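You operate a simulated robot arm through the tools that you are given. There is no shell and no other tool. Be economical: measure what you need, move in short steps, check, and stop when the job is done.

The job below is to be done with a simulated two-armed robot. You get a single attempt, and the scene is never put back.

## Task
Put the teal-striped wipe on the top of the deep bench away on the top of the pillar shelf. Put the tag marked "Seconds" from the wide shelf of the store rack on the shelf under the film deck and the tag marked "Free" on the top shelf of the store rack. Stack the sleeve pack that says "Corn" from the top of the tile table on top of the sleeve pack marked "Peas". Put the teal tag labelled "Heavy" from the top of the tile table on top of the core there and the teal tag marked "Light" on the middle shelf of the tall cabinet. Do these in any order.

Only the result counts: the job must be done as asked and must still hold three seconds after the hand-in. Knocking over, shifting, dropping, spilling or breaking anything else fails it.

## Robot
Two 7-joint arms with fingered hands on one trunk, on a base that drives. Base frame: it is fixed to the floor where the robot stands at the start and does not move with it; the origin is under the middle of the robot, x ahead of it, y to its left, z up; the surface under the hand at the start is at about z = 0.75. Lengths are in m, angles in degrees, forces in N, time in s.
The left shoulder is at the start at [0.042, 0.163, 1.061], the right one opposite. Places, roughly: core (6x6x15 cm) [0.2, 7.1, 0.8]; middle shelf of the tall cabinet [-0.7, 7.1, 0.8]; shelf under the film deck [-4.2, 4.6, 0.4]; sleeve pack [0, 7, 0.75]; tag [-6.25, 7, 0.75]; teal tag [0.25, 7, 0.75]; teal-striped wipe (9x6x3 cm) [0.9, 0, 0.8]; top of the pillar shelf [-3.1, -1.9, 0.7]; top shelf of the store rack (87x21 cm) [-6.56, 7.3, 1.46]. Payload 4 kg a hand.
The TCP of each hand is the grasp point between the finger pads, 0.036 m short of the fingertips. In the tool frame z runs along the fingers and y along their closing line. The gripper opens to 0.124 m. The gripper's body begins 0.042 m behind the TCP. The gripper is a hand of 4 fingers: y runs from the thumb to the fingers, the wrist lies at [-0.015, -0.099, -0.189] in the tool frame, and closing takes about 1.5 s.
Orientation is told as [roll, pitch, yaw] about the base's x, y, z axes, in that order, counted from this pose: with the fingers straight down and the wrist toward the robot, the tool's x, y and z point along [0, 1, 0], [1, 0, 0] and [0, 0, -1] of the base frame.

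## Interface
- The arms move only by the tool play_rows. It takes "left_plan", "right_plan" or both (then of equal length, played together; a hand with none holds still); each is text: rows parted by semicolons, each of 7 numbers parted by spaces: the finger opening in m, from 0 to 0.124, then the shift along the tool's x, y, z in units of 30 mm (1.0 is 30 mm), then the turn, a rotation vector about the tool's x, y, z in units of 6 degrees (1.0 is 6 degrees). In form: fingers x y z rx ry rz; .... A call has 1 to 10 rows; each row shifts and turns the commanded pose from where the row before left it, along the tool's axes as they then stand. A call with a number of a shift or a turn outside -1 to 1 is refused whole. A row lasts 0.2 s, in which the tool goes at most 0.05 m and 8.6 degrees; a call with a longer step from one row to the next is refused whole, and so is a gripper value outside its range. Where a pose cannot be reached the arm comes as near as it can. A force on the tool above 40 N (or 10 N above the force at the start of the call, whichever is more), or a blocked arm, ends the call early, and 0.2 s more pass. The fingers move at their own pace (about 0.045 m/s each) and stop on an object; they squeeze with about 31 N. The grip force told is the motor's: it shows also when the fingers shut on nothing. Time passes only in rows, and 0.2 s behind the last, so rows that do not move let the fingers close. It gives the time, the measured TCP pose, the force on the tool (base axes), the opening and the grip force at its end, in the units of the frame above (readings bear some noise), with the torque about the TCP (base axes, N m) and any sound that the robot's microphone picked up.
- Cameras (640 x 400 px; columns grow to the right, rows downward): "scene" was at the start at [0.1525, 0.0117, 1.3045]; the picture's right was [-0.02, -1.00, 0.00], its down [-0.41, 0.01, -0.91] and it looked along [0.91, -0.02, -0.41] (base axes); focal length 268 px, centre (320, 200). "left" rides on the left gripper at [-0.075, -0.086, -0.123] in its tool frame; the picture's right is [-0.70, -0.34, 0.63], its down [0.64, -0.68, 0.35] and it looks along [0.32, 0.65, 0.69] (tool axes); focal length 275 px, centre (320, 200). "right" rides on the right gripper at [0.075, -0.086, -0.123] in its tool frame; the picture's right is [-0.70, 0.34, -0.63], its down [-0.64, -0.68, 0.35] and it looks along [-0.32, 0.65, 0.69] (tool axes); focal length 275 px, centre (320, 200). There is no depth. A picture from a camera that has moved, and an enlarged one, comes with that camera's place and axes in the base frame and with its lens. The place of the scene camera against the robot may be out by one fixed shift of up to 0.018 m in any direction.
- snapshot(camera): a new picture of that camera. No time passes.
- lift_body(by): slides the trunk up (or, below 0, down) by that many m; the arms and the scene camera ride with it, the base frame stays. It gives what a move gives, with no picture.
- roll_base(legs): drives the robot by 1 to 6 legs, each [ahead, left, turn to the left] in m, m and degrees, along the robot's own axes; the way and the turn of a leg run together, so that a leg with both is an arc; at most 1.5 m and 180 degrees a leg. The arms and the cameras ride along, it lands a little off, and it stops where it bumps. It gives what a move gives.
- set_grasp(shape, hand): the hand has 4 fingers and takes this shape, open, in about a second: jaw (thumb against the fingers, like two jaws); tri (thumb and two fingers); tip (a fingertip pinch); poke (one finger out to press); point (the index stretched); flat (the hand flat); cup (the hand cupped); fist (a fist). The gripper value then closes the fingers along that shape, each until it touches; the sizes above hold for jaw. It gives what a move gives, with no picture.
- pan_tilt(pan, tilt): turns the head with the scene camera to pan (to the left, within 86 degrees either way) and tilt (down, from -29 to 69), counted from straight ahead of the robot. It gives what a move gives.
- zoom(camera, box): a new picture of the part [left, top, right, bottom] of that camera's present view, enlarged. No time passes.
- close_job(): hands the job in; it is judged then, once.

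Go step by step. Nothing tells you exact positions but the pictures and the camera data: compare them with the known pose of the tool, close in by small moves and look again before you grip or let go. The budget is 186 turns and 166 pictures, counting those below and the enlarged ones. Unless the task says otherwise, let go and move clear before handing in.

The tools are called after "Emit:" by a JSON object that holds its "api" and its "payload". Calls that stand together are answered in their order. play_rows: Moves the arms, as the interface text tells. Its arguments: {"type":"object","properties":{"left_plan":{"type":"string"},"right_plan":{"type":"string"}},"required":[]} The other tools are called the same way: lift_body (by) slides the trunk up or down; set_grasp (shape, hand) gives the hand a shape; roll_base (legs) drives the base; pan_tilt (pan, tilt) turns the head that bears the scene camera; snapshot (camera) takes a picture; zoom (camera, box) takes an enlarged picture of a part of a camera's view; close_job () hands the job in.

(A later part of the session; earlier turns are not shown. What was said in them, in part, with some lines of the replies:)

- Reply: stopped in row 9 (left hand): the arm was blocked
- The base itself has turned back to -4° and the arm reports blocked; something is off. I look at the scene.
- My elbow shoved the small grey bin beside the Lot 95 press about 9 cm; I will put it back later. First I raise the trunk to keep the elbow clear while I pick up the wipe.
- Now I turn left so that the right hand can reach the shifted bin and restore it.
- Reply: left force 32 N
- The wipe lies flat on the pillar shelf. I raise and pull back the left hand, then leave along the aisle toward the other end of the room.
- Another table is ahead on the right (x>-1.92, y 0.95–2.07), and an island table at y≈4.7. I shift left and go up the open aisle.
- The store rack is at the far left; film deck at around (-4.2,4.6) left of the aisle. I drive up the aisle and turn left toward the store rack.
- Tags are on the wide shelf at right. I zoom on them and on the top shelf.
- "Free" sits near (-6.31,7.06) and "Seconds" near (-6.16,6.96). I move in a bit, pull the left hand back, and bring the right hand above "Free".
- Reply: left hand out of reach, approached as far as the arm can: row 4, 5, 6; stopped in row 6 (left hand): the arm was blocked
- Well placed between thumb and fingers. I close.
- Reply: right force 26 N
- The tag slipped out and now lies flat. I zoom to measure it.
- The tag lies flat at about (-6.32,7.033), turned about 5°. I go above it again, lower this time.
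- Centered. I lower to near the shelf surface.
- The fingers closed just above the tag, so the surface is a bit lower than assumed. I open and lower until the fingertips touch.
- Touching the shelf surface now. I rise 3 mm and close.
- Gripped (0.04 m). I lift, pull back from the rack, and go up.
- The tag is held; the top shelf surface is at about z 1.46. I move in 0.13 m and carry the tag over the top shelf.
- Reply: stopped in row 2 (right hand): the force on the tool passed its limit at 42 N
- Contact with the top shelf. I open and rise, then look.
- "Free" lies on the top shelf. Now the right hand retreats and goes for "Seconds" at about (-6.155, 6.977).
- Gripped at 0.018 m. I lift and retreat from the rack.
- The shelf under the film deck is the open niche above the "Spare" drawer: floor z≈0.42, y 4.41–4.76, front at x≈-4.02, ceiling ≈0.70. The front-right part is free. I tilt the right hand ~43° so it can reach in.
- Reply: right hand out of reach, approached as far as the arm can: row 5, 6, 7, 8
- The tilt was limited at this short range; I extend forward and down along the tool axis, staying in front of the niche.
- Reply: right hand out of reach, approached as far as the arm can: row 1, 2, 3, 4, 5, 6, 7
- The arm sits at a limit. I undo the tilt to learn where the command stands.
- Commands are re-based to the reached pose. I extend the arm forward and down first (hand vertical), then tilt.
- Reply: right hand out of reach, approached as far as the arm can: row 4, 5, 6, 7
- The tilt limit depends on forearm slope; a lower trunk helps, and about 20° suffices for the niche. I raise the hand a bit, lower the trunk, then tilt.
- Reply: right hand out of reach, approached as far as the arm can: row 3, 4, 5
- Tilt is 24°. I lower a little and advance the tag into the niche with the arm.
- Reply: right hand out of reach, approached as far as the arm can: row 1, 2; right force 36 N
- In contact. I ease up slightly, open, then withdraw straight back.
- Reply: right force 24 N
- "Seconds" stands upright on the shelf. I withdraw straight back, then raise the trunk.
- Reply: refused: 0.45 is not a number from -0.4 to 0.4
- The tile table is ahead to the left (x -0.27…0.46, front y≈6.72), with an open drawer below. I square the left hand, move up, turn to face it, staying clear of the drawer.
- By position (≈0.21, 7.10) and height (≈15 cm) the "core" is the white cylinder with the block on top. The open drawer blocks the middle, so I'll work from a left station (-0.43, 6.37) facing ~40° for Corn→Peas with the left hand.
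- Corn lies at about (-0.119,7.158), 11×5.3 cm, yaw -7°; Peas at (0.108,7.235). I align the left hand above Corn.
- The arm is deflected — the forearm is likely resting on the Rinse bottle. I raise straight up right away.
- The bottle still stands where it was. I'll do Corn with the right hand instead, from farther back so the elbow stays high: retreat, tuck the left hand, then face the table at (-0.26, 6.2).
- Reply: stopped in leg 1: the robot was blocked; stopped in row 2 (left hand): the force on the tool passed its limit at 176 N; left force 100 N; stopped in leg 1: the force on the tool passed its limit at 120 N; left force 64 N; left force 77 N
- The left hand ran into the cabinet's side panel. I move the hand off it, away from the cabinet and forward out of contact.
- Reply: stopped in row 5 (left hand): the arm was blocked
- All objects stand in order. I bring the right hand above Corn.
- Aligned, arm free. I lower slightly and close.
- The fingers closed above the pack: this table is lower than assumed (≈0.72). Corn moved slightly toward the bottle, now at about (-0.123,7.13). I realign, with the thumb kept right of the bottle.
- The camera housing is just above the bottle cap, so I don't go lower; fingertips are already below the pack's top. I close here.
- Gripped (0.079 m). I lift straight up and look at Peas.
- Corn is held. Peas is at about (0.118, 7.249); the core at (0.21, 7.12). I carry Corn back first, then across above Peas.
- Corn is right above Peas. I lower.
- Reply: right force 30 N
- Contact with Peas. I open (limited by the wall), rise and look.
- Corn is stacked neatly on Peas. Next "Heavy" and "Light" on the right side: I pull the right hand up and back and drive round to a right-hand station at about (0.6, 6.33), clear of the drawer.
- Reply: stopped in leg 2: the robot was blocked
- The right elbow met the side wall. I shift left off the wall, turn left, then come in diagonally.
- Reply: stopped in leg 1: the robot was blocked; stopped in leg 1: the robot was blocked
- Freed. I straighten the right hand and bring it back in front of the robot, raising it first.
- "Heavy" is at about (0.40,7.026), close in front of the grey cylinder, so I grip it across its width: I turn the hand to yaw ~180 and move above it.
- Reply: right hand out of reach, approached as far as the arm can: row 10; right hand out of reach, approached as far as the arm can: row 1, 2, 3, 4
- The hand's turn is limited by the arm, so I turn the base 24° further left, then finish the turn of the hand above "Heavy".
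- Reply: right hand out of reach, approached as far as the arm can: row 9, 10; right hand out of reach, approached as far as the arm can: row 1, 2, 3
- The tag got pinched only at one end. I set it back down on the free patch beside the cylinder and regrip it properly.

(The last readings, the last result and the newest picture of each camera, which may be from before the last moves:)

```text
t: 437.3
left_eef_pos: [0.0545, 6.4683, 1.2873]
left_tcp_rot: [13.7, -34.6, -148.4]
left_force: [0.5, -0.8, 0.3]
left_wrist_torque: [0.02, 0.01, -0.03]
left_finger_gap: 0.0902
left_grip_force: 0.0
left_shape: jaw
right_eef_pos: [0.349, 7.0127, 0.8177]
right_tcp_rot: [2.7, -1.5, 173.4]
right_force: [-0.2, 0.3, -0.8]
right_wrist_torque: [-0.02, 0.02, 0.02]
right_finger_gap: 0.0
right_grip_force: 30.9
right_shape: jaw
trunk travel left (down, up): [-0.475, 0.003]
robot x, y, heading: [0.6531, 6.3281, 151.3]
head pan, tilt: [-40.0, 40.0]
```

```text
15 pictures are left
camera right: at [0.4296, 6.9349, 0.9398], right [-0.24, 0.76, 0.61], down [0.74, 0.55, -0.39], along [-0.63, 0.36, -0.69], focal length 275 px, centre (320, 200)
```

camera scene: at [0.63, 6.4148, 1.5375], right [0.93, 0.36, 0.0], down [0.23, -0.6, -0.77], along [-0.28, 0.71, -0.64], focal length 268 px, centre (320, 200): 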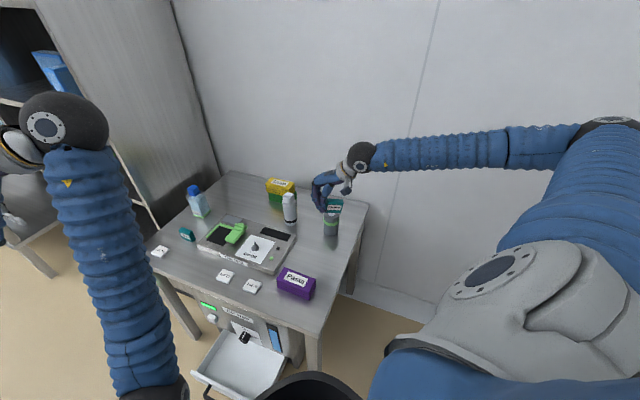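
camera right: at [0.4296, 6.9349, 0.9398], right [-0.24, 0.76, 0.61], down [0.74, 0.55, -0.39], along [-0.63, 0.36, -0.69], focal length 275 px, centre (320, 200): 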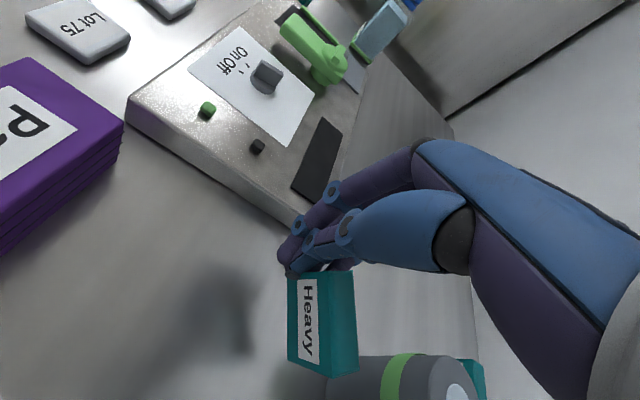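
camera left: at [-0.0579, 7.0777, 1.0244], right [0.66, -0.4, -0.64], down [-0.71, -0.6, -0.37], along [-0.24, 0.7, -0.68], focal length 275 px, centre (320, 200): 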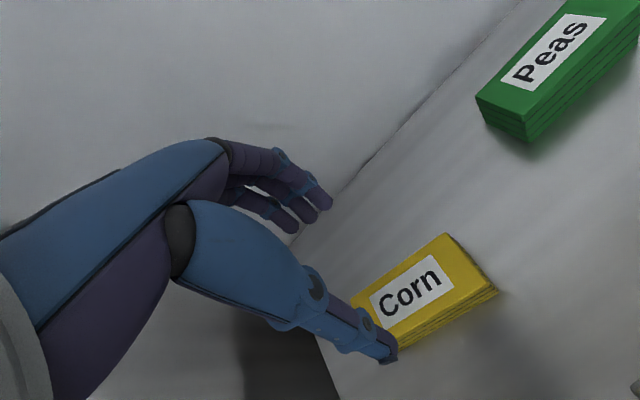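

Emit:
{"api": "play_rows", "payload": {"right_plan": "0.0 0 0 0.35 0 0 0;0.0 0 0 0.35 0 0 0;0.0 0 0 0 0 0 0"}}

Emit:
{"api": "play_rows", "payload": {"right_plan": "0.0 0 0 0.3 0 0 0;0.0 0 0 0 0 0 0"}}

Emit:
{"api": "play_rows", "payload": {"right_plan": "0.0 0 0 0.3 0 0 0;0.0 0 0 0 0 0 0"}}

Emit:
{"api": "snapshot", "payload": {"camera": "right"}}

```text
t: 438.1
left_eef_pos: [0.0542, 6.4683, 1.2862]
left_tcp_rot: [13.7, -34.7, -148.3]
left_force: [0.4, -0.7, 0.5]
left_wrist_torque: [-0.01, 0.01, -0.02]
left_finger_gap: 0.0901
left_grip_force: 0.0
left_shape: jaw
right_eef_pos: [0.349, 7.0131, 0.7973]
right_tcp_rot: [2.7, -1.4, 173.5]
right_force: [0.1, 0.5, -0.3]
right_wrist_torque: [-0.02, 0.0, -0.01]
right_finger_gap: 0.0
right_grip_force: 30.8
right_shape: jaw
trunk travel left (down, up): [-0.475, 0.003]
robot x, y, heading: [0.6549, 6.3257, 151.1]
head pan, tilt: [-40.0, 40.0]
```

```text
t: 438.7
left_eef_pos: [0.0547, 6.4684, 1.2873]
left_tcp_rot: [13.7, -34.8, -148.4]
left_force: [0.0, 0.2, -0.8]
left_wrist_torque: [0.04, 0.01, -0.03]
left_finger_gap: 0.0902
left_grip_force: 0.0
left_shape: jaw
right_eef_pos: [0.3482, 7.0133, 0.7869]
right_tcp_rot: [2.7, -1.4, 173.5]
right_force: [1.0, 0.3, 0.0]
right_wrist_torque: [0.02, 0.01, 0.04]
right_finger_gap: 0.0001
right_grip_force: 30.9
right_shape: jaw
trunk travel left (down, up): [-0.475, 0.003]
robot x, y, heading: [0.6529, 6.3282, 150.9]
head pan, tilt: [-40.0, 40.0]
```

```text
t: 439.3
left_eef_pos: [0.0546, 6.4689, 1.2878]
left_tcp_rot: [13.7, -34.7, -148.4]
left_force: [-0.1, -0.3, -0.6]
left_wrist_torque: [0.03, 0.0, -0.01]
left_finger_gap: 0.0902
left_grip_force: 0.1
left_shape: jaw
right_eef_pos: [0.3475, 7.0132, 0.7781]
right_tcp_rot: [2.8, -1.4, 173.4]
right_force: [0.5, -0.3, 0.0]
right_wrist_torque: [-0.01, 0.01, 0.05]
right_finger_gap: 0.0002
right_grip_force: 31.3
right_shape: jaw
trunk travel left (down, up): [-0.475, 0.003]
robot x, y, heading: [0.6523, 6.3253, 151.1]
head pan, tilt: [-40.0, 40.0]
```

```text
14 pictures are left
camera right: at [0.4285, 6.9345, 0.9022], right [-0.24, 0.76, 0.61], down [0.74, 0.55, -0.39], along [-0.63, 0.36, -0.69], focal length 275 px, centre (320, 200)
```

right: 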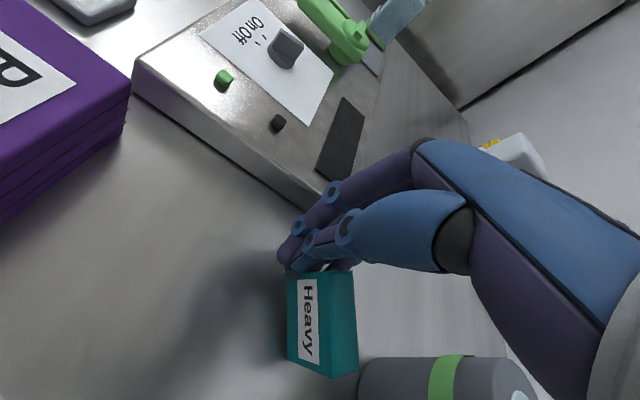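

Emit:
{"api": "play_rows", "payload": {"right_plan": "0.0 0 0 0.3 0 0 0;0.0 0 0 0 0 0 0"}}

Emit:
{"api": "play_rows", "payload": {"right_plan": "0.02 0 0 0.05 0 0 0;0.04 0 0 0 0 0 0;0.06 0 0 0 0 0 0;0.08 0 0 0 0 0 0;0.08 0 0 -0.6 0 0 0;0.08 0 0 -0.9 0 0 0;0.08 0 0 -0.9 0 0 0;0.08 0 0 0 0 0 0"}}

Emit:
{"api": "snapshot", "payload": {"camera": "right"}}

```text
t: 439.9
left_eef_pos: [0.0546, 6.4683, 1.2869]
left_tcp_rot: [13.7, -34.6, -148.4]
left_force: [-0.3, 0.0, 0.1]
left_wrist_torque: [0.03, 0.02, -0.01]
left_finger_gap: 0.09
left_grip_force: 0.1
left_shape: jaw
right_eef_pos: [0.3468, 7.0128, 0.7693]
right_tcp_rot: [2.7, -1.5, 173.5]
right_force: [-0.1, -1.2, -0.5]
right_wrist_torque: [0.02, -0.02, -0.02]
right_finger_gap: 0.0002
right_grip_force: 31.0
right_shape: jaw
trunk travel left (down, up): [-0.475, 0.003]
robot x, y, heading: [0.6509, 6.3276, 151.1]
head pan, tilt: [-40.0, 40.0]
```

```text
t: 441.7
left_eef_pos: [0.0541, 6.4702, 1.288]
left_tcp_rot: [13.7, -34.6, -148.4]
left_force: [0.8, 0.6, 0.6]
left_wrist_torque: [-0.01, 0.0, -0.01]
left_finger_gap: 0.09
left_grip_force: 0.0
left_shape: jaw
right_eef_pos: [0.3508, 7.0145, 0.8411]
right_tcp_rot: [2.8, -1.4, 173.6]
right_force: [0.7, 0.1, -0.1]
right_wrist_torque: [0.0, 0.0, 0.03]
right_finger_gap: 0.0795
right_grip_force: 0.0
right_shape: jaw
trunk travel left (down, up): [-0.475, 0.003]
robot x, y, heading: [0.6559, 6.3281, 151.0]
head pan, tilt: [-40.0, 40.0]
```

```text
13 pictures are left
camera right: at [0.4313, 6.9364, 0.9638], right [-0.24, 0.76, 0.61], down [0.74, 0.55, -0.39], along [-0.63, 0.35, -0.69], focal length 275 px, centre (320, 200)
```

right: 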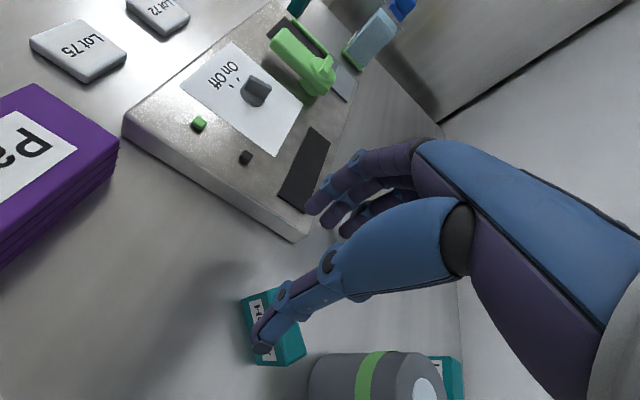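

"Heavy" now lies flat, label up, near (0.376,7.054), turned ~37°. I raise, turn the hand to match (yaw ~127, away from the cylinder), and look again.

Emit:
{"api": "play_rows", "payload": {"right_plan": "0.08 0 0 -0.9 0 0 0;0.08 0 0 -0.9 0 0 0;0.08 0 0 -0.5 0 0 0.97;0.08 0 0 0 0 0 0.97;0.08 0 0 0 0 0 0.97;0.08 0 0 0 0 0 0.97;0.08 0 0 0 0 0 0.97;0.08 0 0 0 0 0 0.97;0.08 0 0 0 0 0 0.97;0.08 0 0 0 0 0 0.97"}}

Emit:
{"api": "snapshot", "payload": {"camera": "right"}}

```text
t: 443.9
left_eef_pos: [0.0533, 6.4694, 1.2869]
left_tcp_rot: [13.7, -34.7, -148.4]
left_force: [-0.1, 0.6, -0.2]
left_wrist_torque: [0.01, 0.0, -0.03]
left_finger_gap: 0.0904
left_grip_force: 0.0
left_shape: jaw
right_eef_pos: [0.353, 7.0194, 0.9083]
right_tcp_rot: [2.9, 1.0, 126.9]
right_force: [0.9, 0.4, -0.8]
right_wrist_torque: [-0.01, 0.02, -0.01]
right_finger_gap: 0.0797
right_grip_force: 0.0
right_shape: jaw
trunk travel left (down, up): [-0.475, 0.003]
robot x, y, heading: [0.6562, 6.3264, 151.2]
head pan, tilt: [-40.0, 40.0]
```

```text
12 pictures are left
camera right: at [0.3486, 6.9107, 1.0356], right [0.37, 0.71, 0.59], down [0.91, -0.17, -0.37], along [-0.16, 0.68, -0.72], focal length 275 px, centre (320, 200)
```

right: 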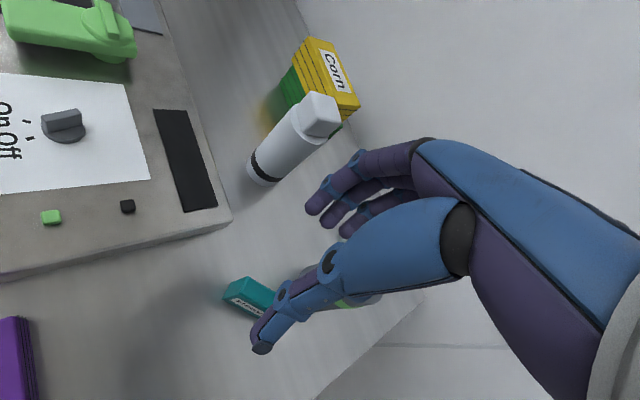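

The tag is actually upright, turned about 21°, centre near (0.374,7.029). I align the hand to yaw ~111 and lower partway.

Emit:
{"api": "play_rows", "payload": {"right_plan": "0.08 0 0 0 0 0 0.88;0.08 0 0 0 0 0 0.88;0.08 0 0 0 0 0 0.88;0.08 -0.38 0.03 0.5 0 0 0;0.08 -0.38 0.03 0.5 0 0 0;0.08 0 0 0.9 0 0 0;0.08 0 0 0.9 0 0 0;0.08 0 0 0 0 0 0"}}

Emit:
{"api": "snapshot", "payload": {"camera": "right"}}

```text
t: 445.7
left_eef_pos: [0.0549, 6.469, 1.2869]
left_tcp_rot: [13.6, -34.7, -148.4]
left_force: [-0.4, -0.7, -0.1]
left_wrist_torque: [0.03, -0.01, 0.01]
left_finger_gap: 0.0903
left_grip_force: 0.0
left_shape: jaw
right_eef_pos: [0.3702, 7.0243, 0.8233]
right_tcp_rot: [2.6, 1.7, 111.2]
right_force: [0.0, -0.3, -0.1]
right_wrist_torque: [0.0, -0.01, 0.01]
right_finger_gap: 0.0798
right_grip_force: 0.1
right_shape: jaw
trunk travel left (down, up): [-0.475, 0.003]
robot x, y, heading: [0.6533, 6.3272, 150.9]
head pan, tilt: [-40.0, 40.0]
```

```text
11 pictures are left
camera right: at [0.3359, 6.9231, 0.9513], right [0.55, 0.59, 0.59], down [0.84, -0.42, -0.35], along [0.04, 0.69, -0.72], focal length 275 px, centre (320, 200)
```

right: 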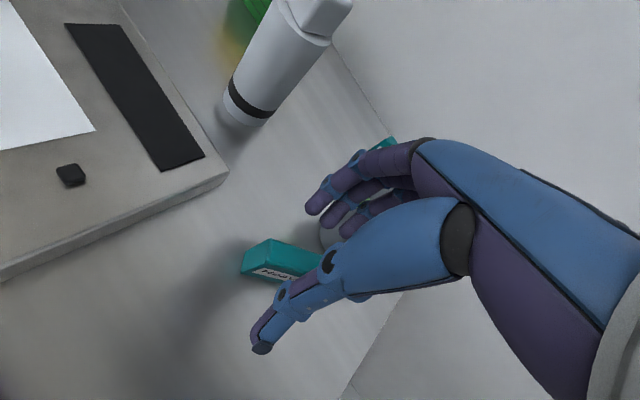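

Emit:
{"api": "play_rows", "payload": {"right_plan": "0.07 -0.22 0.4 0 0 0 0;0.07 0 0 0 0 0 -0.77;0.07 0 0 0 0 0 -0.77;0.07 0 0 0 0 0 -0.77;0.07 0 0 0.9 0 0 0;0.07 0 0 0.9 0 0 0;0.07 0 0 0 0 0 0"}}

Emit:
{"api": "snapshot", "payload": {"camera": "right"}}

```text
t: 447.3
left_eef_pos: [0.0548, 6.4693, 1.2878]
left_tcp_rot: [13.7, -34.7, -148.5]
left_force: [-0.1, 0.3, 0.4]
left_wrist_torque: [-0.01, -0.01, -0.02]
left_finger_gap: 0.0901
left_grip_force: 0.1
left_shape: jaw
right_eef_pos: [0.3707, 7.0347, 0.77]
right_tcp_rot: [2.9, 1.1, 125.1]
right_force: [-0.2, -0.2, 0.0]
right_wrist_torque: [0.0, -0.02, -0.02]
right_finger_gap: 0.0702
right_grip_force: 0.0
right_shape: jaw
trunk travel left (down, up): [-0.475, 0.003]
robot x, y, heading: [0.6559, 6.3266, 151.0]
head pan, tilt: [-40.0, 40.0]
```

```text
10 pictures are left
camera right: at [0.3628, 6.9282, 0.8966], right [0.4, 0.7, 0.59], down [0.91, -0.2, -0.36], along [-0.14, 0.68, -0.72], focal length 275 px, centre (320, 200)
```

right: 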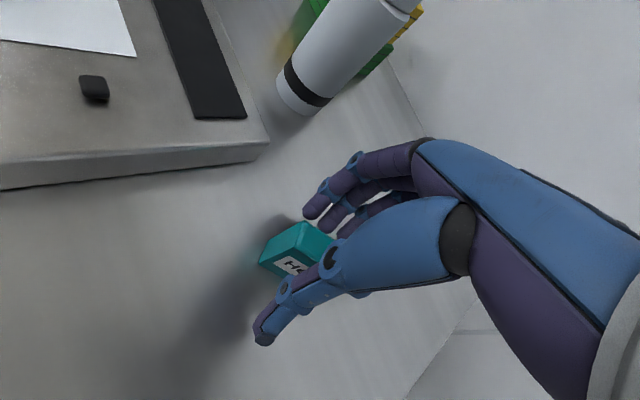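

Tag is squarely between thumb and fingers. I lower 4 mm and close.

Emit:
{"api": "play_rows", "payload": {"right_plan": "0.07 0 0 0.15 0 0 0;0.0 0 0 0 0 0 0;0.0 0 0 0 0 0 0;0.0 0 0 0 0 0 0;0.0 0 0 0 0 0 0;0.0 0 0 0 0 0 0;0.0 0 0 0 0 0 0"}}

```text
t: 448.9
left_eef_pos: [0.0548, 6.4688, 1.2881]
left_tcp_rot: [13.8, -34.7, -148.4]
left_force: [1.2, 0.4, 0.1]
left_wrist_torque: [-0.01, 0.04, 0.01]
left_finger_gap: 0.0901
left_grip_force: 0.1
left_shape: jaw
right_eef_pos: [0.3709, 7.0356, 0.7653]
right_tcp_rot: [2.9, 1.1, 125.1]
right_force: [0.5, -0.6, -0.7]
right_wrist_torque: [-0.02, 0.0, 0.02]
right_finger_gap: 0.0174
right_grip_force: 31.0
right_shape: jaw
trunk travel left (down, up): [-0.475, 0.003]
robot x, y, heading: [0.654, 6.3273, 151.4]
head pan, tilt: [-40.0, 40.0]
```

Properly gripped (0.0174 m). I lift high and move partway toward the core, then look.

Emit:
{"api": "play_rows", "payload": {"right_plan": "0 0 0 -0.6 0 0 0;0 0 0 -0.9 0 0 0;0 0 0 -1 0 0 0;0 0 0 -1 0 0 0;0 0 0 -1 0 0 0;0 0 0 -1 0 0 0;0 0 0 -1 0 0 0;0 0 0 -1 0 0 0;0 0.5 0.9 -0.5 0 0 0;0 0.5 0.9 0 0 0 0"}}

Emit:
{"api": "snapshot", "payload": {"camera": "right"}}

```text
t: 451.1
left_eef_pos: [0.0542, 6.4693, 1.2874]
left_tcp_rot: [13.8, -34.6, -148.5]
left_force: [-0.4, 0.2, 0.6]
left_wrist_torque: [0.02, 0.0, -0.03]
left_finger_gap: 0.0898
left_grip_force: 0.3
left_shape: jaw
right_eef_pos: [0.3225, 7.0748, 1.0052]
right_tcp_rot: [2.8, 1.1, 125.0]
right_force: [0.1, -0.5, -0.6]
right_wrist_torque: [0.0, 0.0, 0.03]
right_finger_gap: 0.0175
right_grip_force: 31.1
right_shape: jaw
trunk travel left (down, up): [-0.475, 0.003]
robot x, y, heading: [0.654, 6.3298, 150.9]
head pan, tilt: [-40.0, 40.0]
```

```text
9 pictures are left
camera right: at [0.3132, 6.9674, 1.1328], right [0.4, 0.7, 0.59], down [0.91, -0.2, -0.36], along [-0.13, 0.68, -0.72], focal length 275 px, centre (320, 200)
```

right: 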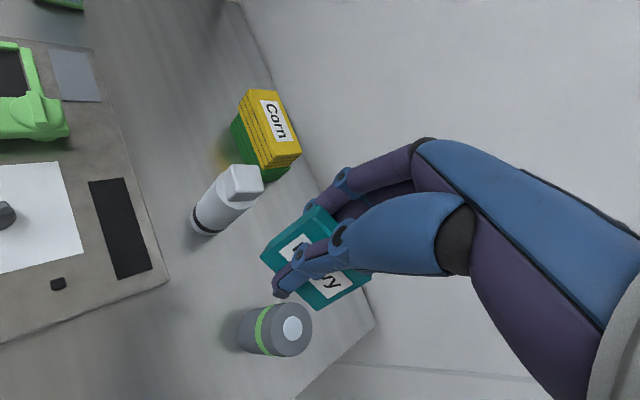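

The core's top block is centred at about (0.221,7.124), top ≈0.875. I move over it, lower to just above and check.

Emit:
{"api": "play_rows", "payload": {"right_plan": "0 0.458 0.82 0 0 0 0;0 0.458 0.82 0 0 0 0;0 0.458 0.82 0 0 0 0;0 0.458 0.82 0 0 0 0;0 0 0 0.7 0 0 0;0 0 0 0.7 0 0 0;0 0 0 0.7 0 0 0;0 0 0 0 0 0 0"}}

Emit:
{"api": "snapshot", "payload": {"camera": "right"}}

```text
t: 452.9
left_eef_pos: [0.0548, 6.4689, 1.2881]
left_tcp_rot: [13.7, -34.7, -148.4]
left_force: [0.3, -0.1, -0.3]
left_wrist_torque: [0.0, -0.02, 0.0]
left_finger_gap: 0.0903
left_grip_force: 0.1
left_shape: jaw
right_eef_pos: [0.2201, 7.1201, 0.9433]
right_tcp_rot: [2.9, 1.2, 125.1]
right_force: [-0.4, 0.7, 0.4]
right_wrist_torque: [0.01, 0.0, 0.01]
right_finger_gap: 0.0172
right_grip_force: 31.0
right_shape: jaw
trunk travel left (down, up): [-0.475, 0.003]
robot x, y, heading: [0.6502, 6.3286, 151.0]
head pan, tilt: [-40.0, 40.0]
```

```text
8 pictures are left
camera right: at [0.2121, 7.0123, 1.0714], right [0.4, 0.7, 0.59], down [0.91, -0.2, -0.36], along [-0.14, 0.68, -0.72], focal length 275 px, centre (320, 200)
```

right: 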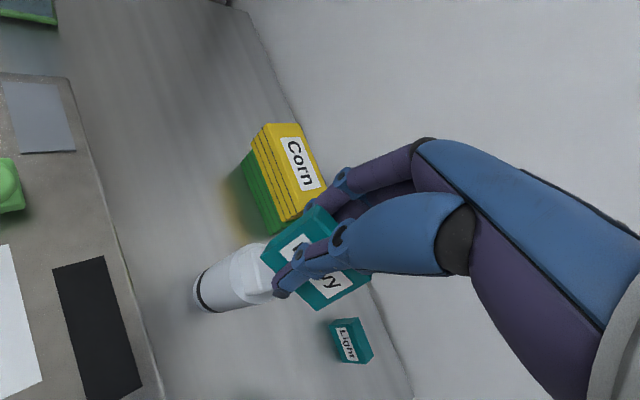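

Emit:
{"api": "play_rows", "payload": {"right_plan": "0 0.05 0.15 0.5 0 0 0;0 0 0 0 0 0 0"}}

Emit:
{"api": "play_rows", "payload": {"right_plan": "0 0 0 0.2 0 0 0;0 0 0 0 0 0 0"}}

Emit:
{"api": "play_rows", "payload": {"right_plan": "0 0 0 0.2 0 0 0;0 0 0 0 0 0 0"}}

```text
t: 453.5
left_eef_pos: [0.0543, 6.4683, 1.2877]
left_tcp_rot: [13.7, -34.7, -148.4]
left_force: [0.2, -0.1, 0.5]
left_wrist_torque: [-0.01, 0.01, 0.01]
left_finger_gap: 0.0901
left_grip_force: 0.0
left_shape: jaw
right_eef_pos: [0.2157, 7.1215, 0.9287]
right_tcp_rot: [3.0, 1.1, 125.2]
right_force: [-0.6, -0.2, -1.0]
right_wrist_torque: [0.0, 0.0, 0.0]
right_finger_gap: 0.0175
right_grip_force: 31.4
right_shape: jaw
trunk travel left (down, up): [-0.475, 0.003]
robot x, y, heading: [0.6561, 6.3275, 151.3]
head pan, tilt: [-40.0, 40.0]
```

```text
t: 454.1
left_eef_pos: [0.0551, 6.4687, 1.2872]
left_tcp_rot: [13.7, -34.7, -148.4]
left_force: [0.9, -0.3, -0.9]
left_wrist_torque: [0.02, 0.01, 0.02]
left_finger_gap: 0.0901
left_grip_force: 0.1
left_shape: jaw
right_eef_pos: [0.2153, 7.121, 0.9225]
right_tcp_rot: [3.0, 1.1, 125.1]
right_force: [0.1, -0.1, -0.9]
right_wrist_torque: [-0.01, 0.01, 0.03]
right_finger_gap: 0.0173
right_grip_force: 31.1
right_shape: jaw
trunk travel left (down, up): [-0.475, 0.003]
robot x, y, heading: [0.6554, 6.327, 151.2]
head pan, tilt: [-40.0, 40.0]
```

```text
t: 454.7
left_eef_pos: [0.0553, 6.47, 1.2869]
left_tcp_rot: [13.7, -34.8, -148.3]
left_force: [0.9, 1.1, 0.1]
left_wrist_torque: [0.01, 0.01, -0.01]
left_finger_gap: 0.0902
left_grip_force: 0.0
left_shape: jaw
right_eef_pos: [0.2165, 7.12, 0.9161]
right_tcp_rot: [2.8, 1.0, 125.1]
right_force: [0.2, -0.5, -1.0]
right_wrist_torque: [-0.02, 0.01, -0.01]
right_finger_gap: 0.0175
right_grip_force: 30.5
right_shape: jaw
trunk travel left (down, up): [-0.475, 0.003]
robot x, y, heading: [0.6521, 6.328, 151.1]
head pan, tilt: [-40.0, 40.0]
```

Emit:
{"api": "play_rows", "payload": {"right_plan": "0 0 0 0.17 0 0 0;0 0 0 0 0 0 0"}}

Emit:
{"api": "play_rows", "payload": {"right_plan": "0 0 0 0.17 0 0 0;0 0 0 0 0 0 0"}}

Emit:
{"api": "zoom", "payload": {"camera": "scene", "box": [250, 160, 370, 250]}}

```text
t: 455.3
left_eef_pos: [0.0547, 6.4687, 1.2888]
left_tcp_rot: [13.7, -34.7, -148.3]
left_force: [-0.4, 0.5, -1.0]
left_wrist_torque: [-0.01, 0.01, 0.0]
left_finger_gap: 0.0902
left_grip_force: 0.1
left_shape: jaw
right_eef_pos: [0.215, 7.1197, 0.911]
right_tcp_rot: [2.8, 1.1, 125.1]
right_force: [-0.4, -0.2, 0.3]
right_wrist_torque: [-0.01, 0.04, 0.02]
right_finger_gap: 0.0174
right_grip_force: 31.0
right_shape: jaw
trunk travel left (down, up): [-0.475, 0.003]
robot x, y, heading: [0.6557, 6.3278, 151.1]
head pan, tilt: [-40.0, 40.0]
```

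```text
t: 455.9
left_eef_pos: [0.0547, 6.4685, 1.2869]
left_tcp_rot: [13.7, -34.7, -148.4]
left_force: [-0.2, 0.0, 0.0]
left_wrist_torque: [0.0, 0.01, -0.01]
left_finger_gap: 0.0901
left_grip_force: 0.1
left_shape: jaw
right_eef_pos: [0.2158, 7.1192, 0.9066]
right_tcp_rot: [2.9, 1.0, 125.1]
right_force: [-1.2, 0.3, 6.4]
right_wrist_torque: [0.03, -0.06, 0.04]
right_finger_gap: 0.0177
right_grip_force: 31.0
right_shape: jaw
trunk travel left (down, up): [-0.475, 0.003]
robot x, y, heading: [0.6547, 6.3275, 151.2]
head pan, tilt: [-40.0, 40.0]
```

```text
4.44 times, centred on (310, 205) of scene
camera zoom: at [0.6303, 6.4143, 1.5376], right [0.93, 0.36, 0.0], down [0.23, -0.6, -0.77], along [-0.28, 0.71, -0.64], focal length 1191 px, centre (364, 178)
```

zoom: 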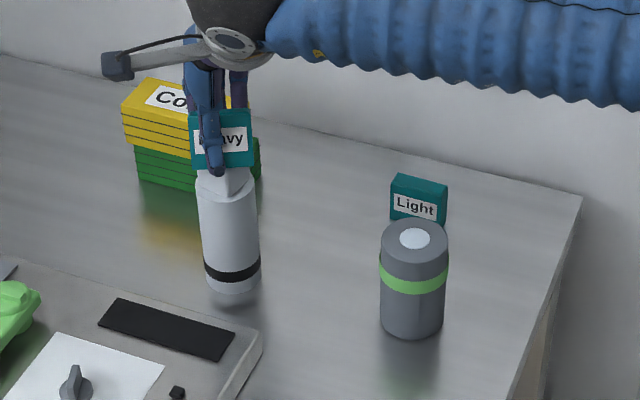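

Contact: the tag stands centred on the core's top block. I open gently and rise straight up.

Emit:
{"api": "play_rows", "payload": {"right_plan": "0.02 0 0 0 0 0 0;0.025 0 0 0 0 0 0;0.03 0 0 0 0 0 0;0.04 0 0 0 0 0 0;0.05 0 0 0 0 0 0;0.055 0 0 0 0 0 0;0.055 0 0 -0.3 0 0 0;0.055 0 0 -0.6 0 0 0;0.055 0 0 -0.9 0 0 0;0.055 0 0 -0.9 0 0 0"}}

Emit:
{"api": "zoom", "payload": {"camera": "scene", "box": [250, 160, 370, 250]}}

```text
t: 458.1
left_eef_pos: [0.0541, 6.4689, 1.2872]
left_tcp_rot: [13.7, -34.7, -148.4]
left_force: [0.5, 0.4, 0.5]
left_wrist_torque: [-0.03, -0.01, -0.05]
left_finger_gap: 0.0903
left_grip_force: 0.0
left_shape: jaw
right_eef_pos: [0.2181, 7.1233, 0.9885]
right_tcp_rot: [2.9, 1.1, 125.1]
right_force: [-0.4, 0.3, -0.5]
right_wrist_torque: [-0.01, -0.01, -0.01]
right_finger_gap: 0.0545
right_grip_force: 0.1
right_shape: jaw
trunk travel left (down, up): [-0.475, 0.003]
robot x, y, heading: [0.6553, 6.329, 151.1]
head pan, tilt: [-40.0, 40.0]
```

```text
4.44 times, centred on (310, 205) of scene
camera zoom: at [0.6303, 6.4143, 1.5376], right [0.93, 0.36, 0.0], down [0.23, -0.6, -0.77], along [-0.28, 0.71, -0.64], focal length 1191 px, centre (364, 178)
```

zoom: 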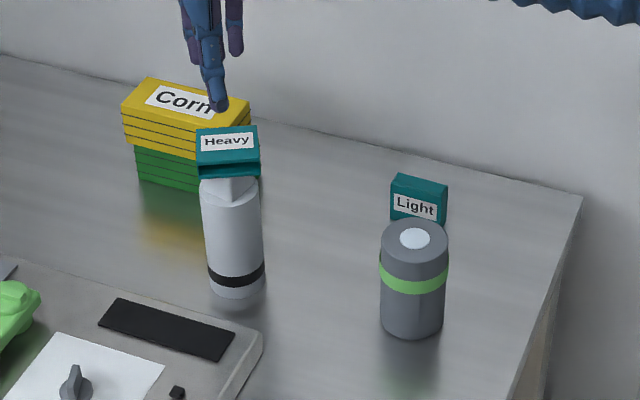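

"Heavy" now lies flat on the core's top. For "Light" I raise and retract the hand, turn the base back to ~125° and move in a little.

Emit:
{"api": "play_rows", "payload": {"right_plan": "0.055 0 0 -0.9 0 0 0;0.055 0 0 -0.9 0 0 0;0.055 0 -0.9 -0.3 0 0 0;0.055 0 -0.9 0 0 0 0;0.055 0 -0.9 0 0 0 0;0.055 0 -0.7 0 0 0 0;0.055 0 0 0 0 0 0"}}

Emit:
{"api": "roll_base", "payload": {"legs": [[0, 0, -26], [0.041, -0.029, 0]]}}

```text
t: 459.7
left_eef_pos: [0.0545, 6.47, 1.2868]
left_tcp_rot: [13.6, -34.6, -148.4]
left_force: [-1.1, 0.1, 0.6]
left_wrist_torque: [0.02, 0.0, -0.01]
left_finger_gap: 0.0901
left_grip_force: 0.0
left_shape: jaw
right_eef_pos: [0.2789, 7.0431, 1.0505]
right_tcp_rot: [2.9, 1.1, 124.9]
right_force: [-0.8, 0.4, -0.4]
right_wrist_torque: [-0.01, -0.03, -0.01]
right_finger_gap: 0.0548
right_grip_force: 0.1
right_shape: jaw
trunk travel left (down, up): [-0.475, 0.003]
robot x, y, heading: [0.6548, 6.3263, 150.8]
head pan, tilt: [-40.0, 40.0]
```

```text
t: 462.0
left_eef_pos: [0.1802, 6.7683, 1.2876]
left_tcp_rot: [13.7, -34.7, -174.6]
left_force: [0.1, 1.1, -0.2]
left_wrist_torque: [-0.06, 0.04, 0.01]
left_finger_gap: 0.0903
left_grip_force: 0.0
left_shape: jaw
right_eef_pos: [0.6335, 7.1849, 1.0501]
right_tcp_rot: [2.9, 1.2, 98.8]
right_force: [0.8, -0.3, -1.0]
right_wrist_torque: [0.0, 0.05, 0.01]
right_finger_gap: 0.055
right_grip_force: 0.0
right_shape: jaw
trunk travel left (down, up): [-0.475, 0.003]
robot x, y, heading: [0.6497, 6.3735, 125.1]
head pan, tilt: [-40.0, 40.0]
```

Emit:
{"api": "play_rows", "payload": {"right_plan": "0.055 0.93 0.2 0.2 0 0 0.18;0.055 0.93 0.2 0.2 0 0 0.18;0.055 0.93 0.2 0.2 0 0 0.18;0.055 0.93 0.2 0.2 0 0 0.18;0.055 0.93 0.2 0.2 0 0 0.18;0.055 0.93 0.2 0.2 0 0 0.18;0.055 0.93 0.2 0.2 0 0 0.18;0.055 0.93 0.2 0.2 0 0 0.18;0.055 0.93 0.2 0.2 0 0 0.18;0.055 0.93 0.2 0.2 0 0 0.18"}}

Emit:
{"api": "snapshot", "payload": {"camera": "right"}}

```text
t: 464.2
left_eef_pos: [0.1777, 6.7664, 1.2874]
left_tcp_rot: [13.7, -34.7, -174.5]
left_force: [-0.1, 0.7, 0.1]
left_wrist_torque: [-0.02, -0.01, -0.02]
left_finger_gap: 0.0898
left_grip_force: 0.1
left_shape: jaw
right_eef_pos: [0.3486, 7.2207, 1.001]
right_tcp_rot: [2.4, 1.6, 88.2]
right_force: [-0.2, -0.2, -0.5]
right_wrist_torque: [0.04, -0.04, 0.02]
right_finger_gap: 0.055
right_grip_force: 0.0
right_shape: jaw
trunk travel left (down, up): [-0.475, 0.003]
robot x, y, heading: [0.6543, 6.3753, 124.7]
head pan, tilt: [-40.0, 40.0]
```

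```text
5 pictures are left
camera right: at [0.2759, 7.142, 1.1301], right [0.74, 0.33, 0.59], down [0.61, -0.71, -0.35], along [0.31, 0.62, -0.72], focal length 275 px, centre (320, 200)
```

right: 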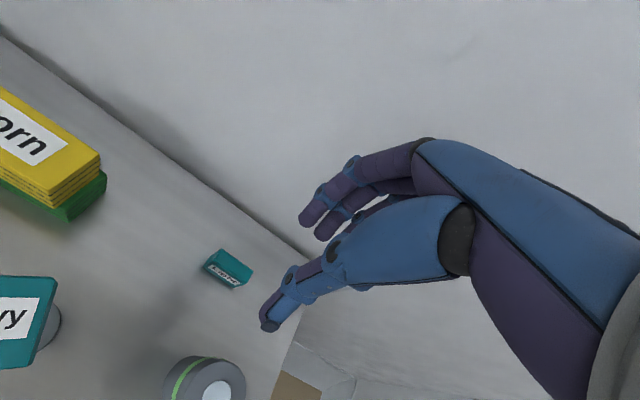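

Light is at (0.360,7.272), nearly square. I take out the small tilt, move over it with a narrow opening, and lower.

Emit:
{"api": "play_rows", "payload": {"right_plan": "0.045 0 0 0 -0.27 -0.4 0;0.045 -0.19 0.86 0 0 0 0;0.045 -0.19 0.86 0 0 0 0;0.045 0 0 0.9 0 0 0;0.045 0 0 0.9 0 0 0;0.045 0 0 0.9 0 0 0;0.045 0 0 0.9 0 0 0;0.045 0 0 0.9 0 0 0;0.045 0 0 0.9 0 0 0;0.045 0 0 0 0 0 0"}}

Emit:
{"api": "snapshot", "payload": {"camera": "right"}}

```text
t: 466.4
left_eef_pos: [0.1804, 6.7667, 1.2874]
left_tcp_rot: [13.7, -34.7, -174.4]
left_force: [0.5, -0.4, -0.5]
left_wrist_torque: [0.01, -0.02, 0.02]
left_finger_gap: 0.0899
left_grip_force: 0.1
left_shape: jaw
right_eef_pos: [0.3605, 7.2749, 0.8402]
right_tcp_rot: [0.2, -0.1, 88.1]
right_force: [0.1, 0.3, 0.3]
right_wrist_torque: [0.03, 0.0, 0.03]
right_finger_gap: 0.0452
right_grip_force: 0.0
right_shape: jaw
trunk travel left (down, up): [-0.475, 0.003]
robot x, y, heading: [0.6538, 6.3739, 124.8]
head pan, tilt: [-40.0, 40.0]
```

```text
4 pictures are left
camera right: at [0.2832, 7.1919, 0.9624], right [0.71, 0.31, 0.63], down [0.62, -0.7, -0.35], along [0.33, 0.64, -0.69], focal length 275 px, centre (320, 200)
```

right: 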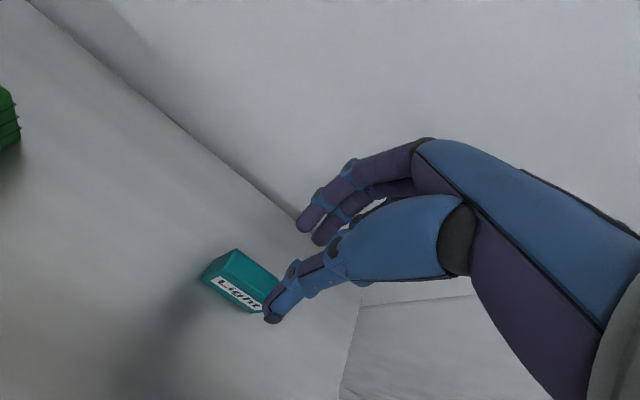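

Emit:
{"api": "play_rows", "payload": {"right_plan": "0.045 0 -0.1 0.9 0 0 0;0.045 0 0 0.9 0 0 0;0.045 0 0 0.7 0 0 0;0.0 0 0 0 0 0 0;0.0 0 0 0 0 0 0;0.0 0 0 0 0 0 0;0.0 0 0 0 0 0 0;0.0 0 0 0 0 0 0;0.0 0 0 0 0 0 0"}}

```text
t: 468.4
left_eef_pos: [0.179, 6.7669, 1.2875]
left_tcp_rot: [13.7, -34.7, -174.5]
left_force: [0.1, 0.0, -0.1]
left_wrist_torque: [-0.01, -0.01, 0.03]
left_finger_gap: 0.0901
left_grip_force: 0.1
left_shape: jaw
right_eef_pos: [0.3591, 7.2691, 0.7647]
right_tcp_rot: [0.3, 0.0, 88.1]
right_force: [-0.4, -0.5, 0.5]
right_wrist_torque: [-0.03, 0.0, 0.02]
right_finger_gap: 0.0178
right_grip_force: 31.0
right_shape: jaw
trunk travel left (down, up): [-0.475, 0.003]
robot x, y, heading: [0.6544, 6.3753, 125.0]
head pan, tilt: [-40.0, 40.0]
```

Gripped (0.0178 m). I lift straight up, then drive back and around to the front of the tall cabinet, in safe stages.

Emit:
{"api": "play_rows", "payload": {"right_plan": "0 0 0 -0.7 0 0 0;0 0 0 -0.9 0 0 0;0 0 0 -1 0 0 0;0 0 0 -1 0 0 0;0 0 0 -1 0 0 0;0 0 0 -1 0 0 0;0 0 0 -1 0 0 0;0 0 0 -1 0 0 0;0 0 0 -1 0 0 0;0 0 0 -1 0 0 0"}}

Emit:
{"api": "roll_base", "payload": {"legs": [[-0.41, 0.287, 0], [0.516, 0.737, 0], [0, 0, -35]]}}

```text
t: 470.6
left_eef_pos: [0.1786, 6.7664, 1.2873]
left_tcp_rot: [13.7, -34.6, -174.5]
left_force: [0.3, -0.3, -0.8]
left_wrist_torque: [-0.02, -0.01, 0.01]
left_finger_gap: 0.09
left_grip_force: 0.1
left_shape: jaw
right_eef_pos: [0.3622, 7.2701, 1.0518]
right_tcp_rot: [0.2, 0.0, 88.1]
right_force: [0.4, 0.3, -0.5]
right_wrist_torque: [-0.02, 0.01, -0.01]
right_finger_gap: 0.018
right_grip_force: 30.3
right_shape: jaw
trunk travel left (down, up): [-0.475, 0.003]
robot x, y, heading: [0.6582, 6.3713, 125.2]
head pan, tilt: [-40.0, 40.0]
```

```text
t: 479.5
left_eef_pos: [-0.3941, 6.4821, 1.2884]
left_tcp_rot: [13.7, -34.7, 149.0]
left_force: [-0.7, 0.3, -0.7]
left_wrist_torque: [0.0, 0.0, -0.04]
left_finger_gap: 0.09
left_grip_force: 0.0
left_shape: jaw
right_eef_pos: [0.0533, 6.7792, 1.0521]
right_tcp_rot: [0.2, 0.0, 51.6]
right_force: [0.3, -1.1, -0.5]
right_wrist_torque: [0.03, -0.03, 0.0]
right_finger_gap: 0.0178
right_grip_force: 31.3
right_shape: jaw
trunk travel left (down, up): [-0.475, 0.003]
robot x, y, heading: [-0.2436, 5.8823, 88.4]
head pan, tilt: [-40.0, 40.0]
```

Emit:
{"api": "roll_base", "payload": {"legs": [[0.06, 0.52, 0]]}}

Emit:
{"api": "pan_tilt", "payload": {"pan": -10, "tilt": 30}}

Emit:
{"api": "snapshot", "payload": {"camera": "scene"}}

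```text
t: 482.6
left_eef_pos: [-0.9189, 6.5514, 1.2872]
left_tcp_rot: [13.7, -34.7, 149.7]
left_force: [-0.6, 0.9, 0.2]
left_wrist_torque: [-0.01, -0.02, -0.02]
left_finger_gap: 0.0903
left_grip_force: 0.0
left_shape: jaw
right_eef_pos: [-0.4741, 6.8515, 1.051]
right_tcp_rot: [0.2, 0.1, 52.1]
right_force: [-1.3, -1.0, -0.4]
right_wrist_torque: [0.02, 0.0, -0.03]
right_finger_gap: 0.018
right_grip_force: 30.8
right_shape: jaw
trunk travel left (down, up): [-0.475, 0.003]
robot x, y, heading: [-0.7645, 5.9555, 89.3]
head pan, tilt: [-40.0, 40.0]
```

```text
t: 483.5
left_eef_pos: [-0.9174, 6.5502, 1.2875]
left_tcp_rot: [13.7, -34.7, 149.6]
left_force: [1.1, -0.4, -0.1]
left_wrist_torque: [0.03, 0.01, -0.01]
left_finger_gap: 0.0902
left_grip_force: 0.0
left_shape: jaw
right_eef_pos: [-0.474, 6.8524, 1.0524]
right_tcp_rot: [0.2, 0.0, 52.2]
right_force: [0.2, -0.7, -0.1]
right_wrist_torque: [-0.03, -0.01, 0.03]
right_finger_gap: 0.0177
right_grip_force: 31.2
right_shape: jaw
trunk travel left (down, up): [-0.475, 0.003]
robot x, y, heading: [-0.7654, 5.954, 89.0]
head pan, tilt: [-10.0, 30.0]
```

```text
3 pictures are left
camera scene: at [-0.7467, 6.0477, 1.5528], right [0.98, -0.19, 0.0], down [-0.1, -0.49, -0.87], along [0.16, 0.85, -0.5], focal length 268 px, centre (320, 200)
```

scene: 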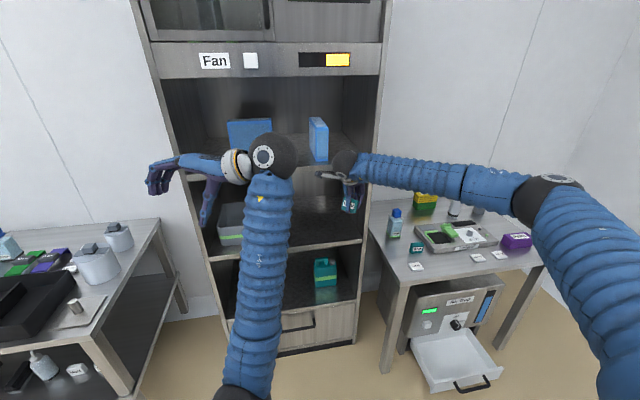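

The middle shelf (grey bin, z≈0.80, front y≈6.95) is free right of x≈-0.65. I lower and square the hand in front of it.

Emit:
{"api": "play_rows", "payload": {"right_plan": "0 0 0 0.6 0 0 -0.63;0 0 0 0.6 0 0 -0.63;0 0 0 0.6 0 0 -0.63;0 0 0 0.6 0 0 -0.63;0 0 0 0.6 0 0 -0.63;0 0 0 0.6 0 0 -0.63;0 0 0 0.6 0 0 -0.63;0 0 0 0.6 0 0 -0.63;0 0 0 0.6 0 0 -0.63;0 0 0 0.6 0 0 -0.63"}}

Emit:
{"api": "snapshot", "payload": {"camera": "right"}}

```text
t: 485.7
left_eef_pos: [-0.9174, 6.5513, 1.2874]
left_tcp_rot: [13.8, -34.6, 149.6]
left_force: [-0.2, -0.3, -0.1]
left_wrist_torque: [-0.06, 0.0, -0.01]
left_finger_gap: 0.0901
left_grip_force: 0.0
left_shape: jaw
right_eef_pos: [-0.4759, 6.8545, 0.8706]
right_tcp_rot: [0.1, -0.1, 90.2]
right_force: [0.6, 0.1, 0.0]
right_wrist_torque: [-0.02, -0.01, 0.0]
right_finger_gap: 0.0178
right_grip_force: 31.3
right_shape: jaw
trunk travel left (down, up): [-0.475, 0.003]
robot x, y, heading: [-0.7656, 5.9543, 89.0]
head pan, tilt: [-10.0, 30.0]
```

```text
2 pictures are left
camera right: at [-0.5496, 6.7678, 0.9934], right [0.7, 0.34, 0.63], down [0.64, -0.68, -0.35], along [0.31, 0.65, -0.69], focal length 275 px, centre (320, 200)
```

right: 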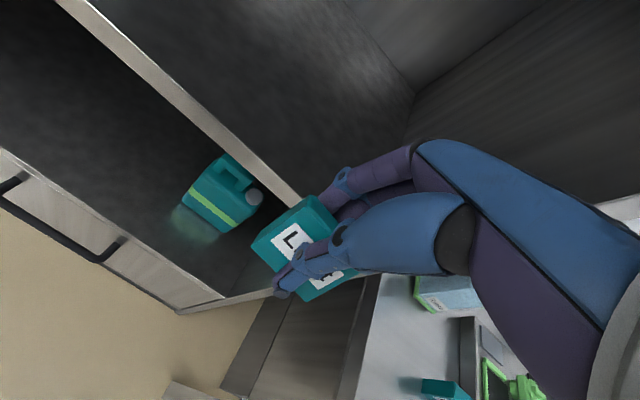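

Emit:
{"api": "play_rows", "payload": {"right_plan": "0 0.6 0 0.2 0 0 0;0 0.6 0 0.1 0 0 0;0 0 0.9 0 0 0 0;0 0 0.9 0 0 0 0;0 0 0.9 0 0 0 0;0 0 0.9 0 0 0 0;0 0 0.9 0 0 0 0;0 0 0.9 0 0 0 0;0 0 0 0 0 0 0"}}

Emit:
{"api": "play_rows", "payload": {"right_plan": "0 0 0 0.4 0 0 0;0 0 0 0.2 0 0 0;0 0 0 0 0 0 0"}}

```text
t: 487.7
left_eef_pos: [-0.9162, 6.55, 1.2879]
left_tcp_rot: [13.7, -34.8, 149.6]
left_force: [0.0, -0.4, 0.8]
left_wrist_torque: [0.01, -0.02, -0.03]
left_finger_gap: 0.0899
left_grip_force: 0.1
left_shape: jaw
right_eef_pos: [-0.5098, 7.0129, 0.8642]
right_tcp_rot: [0.3, -0.3, 89.9]
right_force: [-0.7, 1.0, -0.4]
right_wrist_torque: [0.01, 0.0, 0.0]
right_finger_gap: 0.0179
right_grip_force: 31.6
right_shape: jaw
trunk travel left (down, up): [-0.475, 0.003]
robot x, y, heading: [-0.7637, 5.9565, 89.2]
head pan, tilt: [-10.0, 30.0]
```

```text
t: 488.5
left_eef_pos: [-0.9183, 6.5517, 1.2867]
left_tcp_rot: [13.7, -34.8, 149.6]
left_force: [-0.3, 0.0, -0.8]
left_wrist_torque: [0.03, 0.0, 0.01]
left_finger_gap: 0.0901
left_grip_force: 0.0
left_shape: jaw
right_eef_pos: [-0.5106, 7.0146, 0.844]
right_tcp_rot: [0.2, -0.1, 90.1]
right_force: [-0.3, -0.3, -0.5]
right_wrist_torque: [-0.01, -0.01, 0.01]
right_finger_gap: 0.0176
right_grip_force: 30.7
right_shape: jaw
trunk travel left (down, up): [-0.475, 0.003]
robot x, y, heading: [-0.7646, 5.9537, 89.2]
head pan, tilt: [-10.0, 30.0]
```

No contact yet; I keep lowering in small steps.

Emit:
{"api": "play_rows", "payload": {"right_plan": "0 0 0 0.25 0 0 0;0 0 0 0 0 0 0"}}

Emit:
{"api": "play_rows", "payload": {"right_plan": "0 0 0 0.2 0 0 0;0 0 0 0 0 0 0"}}

Emit:
{"api": "play_rows", "payload": {"right_plan": "0 0 0 0.2 0 0 0;0 0 0 0 0 0 0"}}

```text
t: 489.1
left_eef_pos: [-0.9198, 6.5485, 1.2885]
left_tcp_rot: [13.5, -34.8, 149.7]
left_force: [0.4, -0.3, -0.3]
left_wrist_torque: [0.03, -0.02, 0.01]
left_finger_gap: 0.09
left_grip_force: 0.1
left_shape: jaw
right_eef_pos: [-0.5107, 7.0155, 0.8418]
right_tcp_rot: [0.2, -0.4, 90.1]
right_force: [0.9, 1.1, 26.1]
right_wrist_torque: [0.2, -0.05, 0.02]
right_finger_gap: 0.0178
right_grip_force: 30.7
right_shape: jaw
trunk travel left (down, up): [-0.475, 0.003]
robot x, y, heading: [-0.7626, 5.9547, 89.1]
head pan, tilt: [-10.0, 30.0]
```

```text
t: 489.5
left_eef_pos: [-0.919, 6.5511, 1.2882]
left_tcp_rot: [13.7, -34.6, 149.8]
left_force: [-0.4, -0.7, -0.2]
left_wrist_torque: [-0.03, 0.0, 0.0]
left_finger_gap: 0.0898
left_grip_force: 0.2
left_shape: jaw
right_eef_pos: [-0.5107, 7.0176, 0.8421]
right_tcp_rot: [0.1, -0.6, 90.0]
right_force: [1.3, -6.0, 23.9]
right_wrist_torque: [-0.13, -0.01, -0.01]
right_finger_gap: 0.0178
right_grip_force: 30.9
right_shape: jaw
trunk travel left (down, up): [-0.475, 0.003]
robot x, y, heading: [-0.7594, 5.9516, 88.9]
head pan, tilt: [-10.0, 30.0]
stopped in row 1 (right hand): the force on the tool passed its limit at 44 N (the readings are from after the stop); the commanded pose is now the measured one
```

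```text
t: 490.0
left_eef_pos: [-0.9182, 6.5502, 1.2888]
left_tcp_rot: [13.7, -34.8, 149.6]
left_force: [0.9, 0.9, 0.6]
left_wrist_torque: [-0.02, 0.01, 0.0]
left_finger_gap: 0.0901
left_grip_force: 0.1
left_shape: jaw
right_eef_pos: [-0.5108, 7.0214, 0.842]
right_tcp_rot: [0.4, -1.1, 89.9]
right_force: [-1.4, -6.3, 26.9]
right_wrist_torque: [-0.1, 0.04, 0.02]
right_finger_gap: 0.018
right_grip_force: 31.5
right_shape: jaw
trunk travel left (down, up): [-0.475, 0.003]
robot x, y, heading: [-0.7603, 5.9562, 89.0]
head pan, tilt: [-10.0, 30.0]
stopped in row 2 (right hand): the force on the tool passed its limit at 43 N (the readings are from after the stop); the commanded pose is now the measured one
```

Firm contact with the shelf. I ease off, open gently, rise a bit and check.

Emit:
{"api": "play_rows", "payload": {"right_plan": "0 0 0 -0.1 0 0 0;0.02 0 0 0 0 0 0;0.025 0 0 0 0 0 0;0.03 0 0 0 0 0 0;0.04 0 0 0 0 0 0;0.05 0 0 0 0 0 0;0.055 0 0 -0.3 0 0 0;0.055 0 0 -0.6 0 0 0;0.055 0 0 -0.8 0 0 0;0.055 0 0 0 0 0 0"}}

Emit:
{"api": "snapshot", "payload": {"camera": "right"}}

```text
t: 492.2
left_eef_pos: [-0.9196, 6.5518, 1.2867]
left_tcp_rot: [13.8, -34.7, 149.6]
left_force: [-0.3, 0.1, -0.1]
left_wrist_torque: [0.0, 0.03, -0.04]
left_finger_gap: 0.09
left_grip_force: 0.1
left_shape: jaw
right_eef_pos: [-0.5087, 7.0179, 0.8915]
right_tcp_rot: [0.3, -0.7, 90.0]
right_force: [-0.4, 0.6, 0.1]
right_wrist_torque: [0.0, 0.0, 0.01]
right_finger_gap: 0.055
right_grip_force: 0.0
right_shape: jaw
trunk travel left (down, up): [-0.475, 0.003]
robot x, y, heading: [-0.7644, 5.9565, 88.8]
head pan, tilt: [-10.0, 30.0]
```

```text
1 pictures are left
camera right: at [-0.5833, 6.9315, 1.0128], right [0.7, 0.33, 0.63], down [0.64, -0.68, -0.36], along [0.31, 0.66, -0.69], focal length 275 px, centre (320, 200)
```

right: 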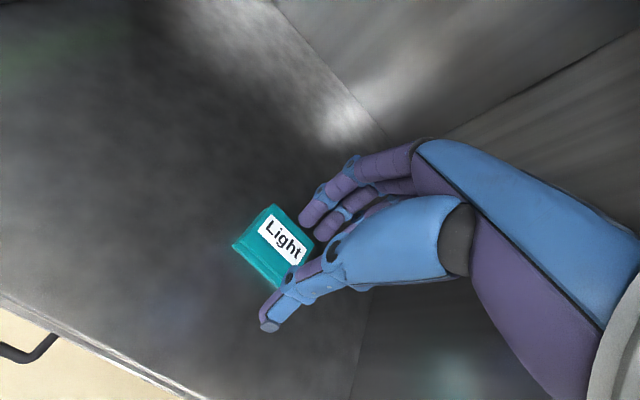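

"Light" lies on the middle shelf, well inside the edge. I withdraw the hand straight back and move clear.

Emit:
{"api": "play_rows", "payload": {"right_plan": "0.055 0 -0.6 0 0 0 0;0.055 0 -0.9 0 0 0 0;0.055 0 -0.9 0 0 0 0;0.055 0 -0.9 0 0 0 0;0.055 0 -0.9 0 0 0 0;0.055 0 -0.9 0 0 0 0;0.055 0 -0.9 0 0 0 0;0.055 0 -0.6 0 0 0 0;0.055 0 0 0 0 0 0"}}

Emit:
{"api": "roll_base", "payload": {"legs": [[-0.12, 0, 0]]}}

Emit:
{"api": "snapshot", "payload": {"camera": "scene"}}

```text
t: 494.2
left_eef_pos: [-0.9181, 6.5509, 1.2876]
left_tcp_rot: [13.7, -34.7, 149.6]
left_force: [0.4, 0.4, -0.1]
left_wrist_torque: [-0.02, 0.01, 0.0]
left_finger_gap: 0.0899
left_grip_force: 0.1
left_shape: jaw
right_eef_pos: [-0.51, 6.8201, 0.8892]
right_tcp_rot: [0.3, -0.6, 90.0]
right_force: [-0.4, -0.1, -0.9]
right_wrist_torque: [0.01, 0.0, 0.05]
right_finger_gap: 0.0549
right_grip_force: 0.1
right_shape: jaw
trunk travel left (down, up): [-0.475, 0.003]
robot x, y, heading: [-0.7638, 5.9503, 89.4]
head pan, tilt: [-10.0, 30.0]
```

```text
t: 495.5
left_eef_pos: [-0.9187, 6.4284, 1.2876]
left_tcp_rot: [13.7, -34.6, 149.6]
left_force: [0.2, -0.7, 0.0]
left_wrist_torque: [0.01, 0.0, -0.04]
left_finger_gap: 0.09
left_grip_force: 0.1
left_shape: jaw
right_eef_pos: [-0.5098, 6.6977, 0.8905]
right_tcp_rot: [0.2, -0.8, 89.9]
right_force: [1.0, 0.0, -0.7]
right_wrist_torque: [0.03, 0.03, 0.02]
right_finger_gap: 0.0547
right_grip_force: 0.1
right_shape: jaw
trunk travel left (down, up): [-0.475, 0.003]
robot x, y, heading: [-0.7647, 5.8317, 88.7]
head pan, tilt: [-10.0, 30.0]
```

```text
0 pictures are left
camera scene: at [-0.7485, 5.9251, 1.5528], right [0.98, -0.19, 0.0], down [-0.1, -0.49, -0.87], along [0.16, 0.85, -0.5], focal length 268 px, centre (320, 200)
```

scene: 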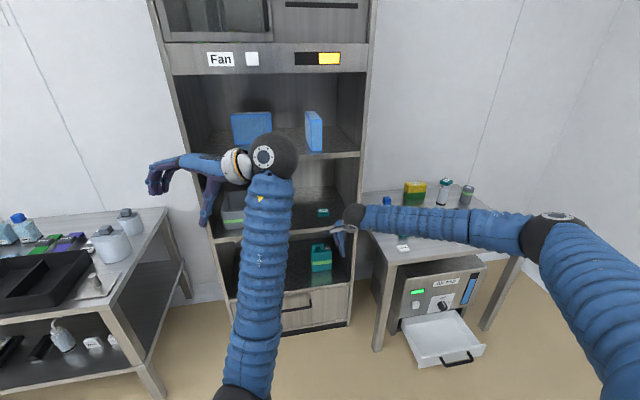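

The last picture shows Light on the cabinet's middle shelf, Corn on Peas and Heavy on the core. Both hands are empty and clear, so I hand in.

Emit:
{"api": "close_job", "payload": {}}

```text
The job is handed in.
```

I handed the job in with all six items in their places. One problem along the way could still fail it: my elbow knocked a bystander bin.

- **Bin on the deep bench:** early on, my left elbow pushed the small grey bin beside the "Lot 95" press about 9 cm. I put it back, working from the first picture, so its position and angle are estimates.
- **Other contacts:**
  - The arm pressed on something next to the "Rinse" bottle on the tile table. The bottle stayed upright and moved less than about 1 cm by my estimate.
  - The left hand pushed hard against the side of the tall cabinet. I saw no change there.
- **Wipe:** it lies flat on top of the pillar shelf.
- **"Seconds":** it stands upright on the shelf under the film deck.
- **"Free":** it lies flat on the top shelf of the store rack. It tipped over during my first try at picking it up.
- **"Corn":** it is stacked on "Peas".
- **"Heavy":** it lies flat on the core. I took the core to be the white cylinder with the block on top, because it matched the listed position and height.
- **"Light":** it lies flat on the middle shelf of the tall cabinet.
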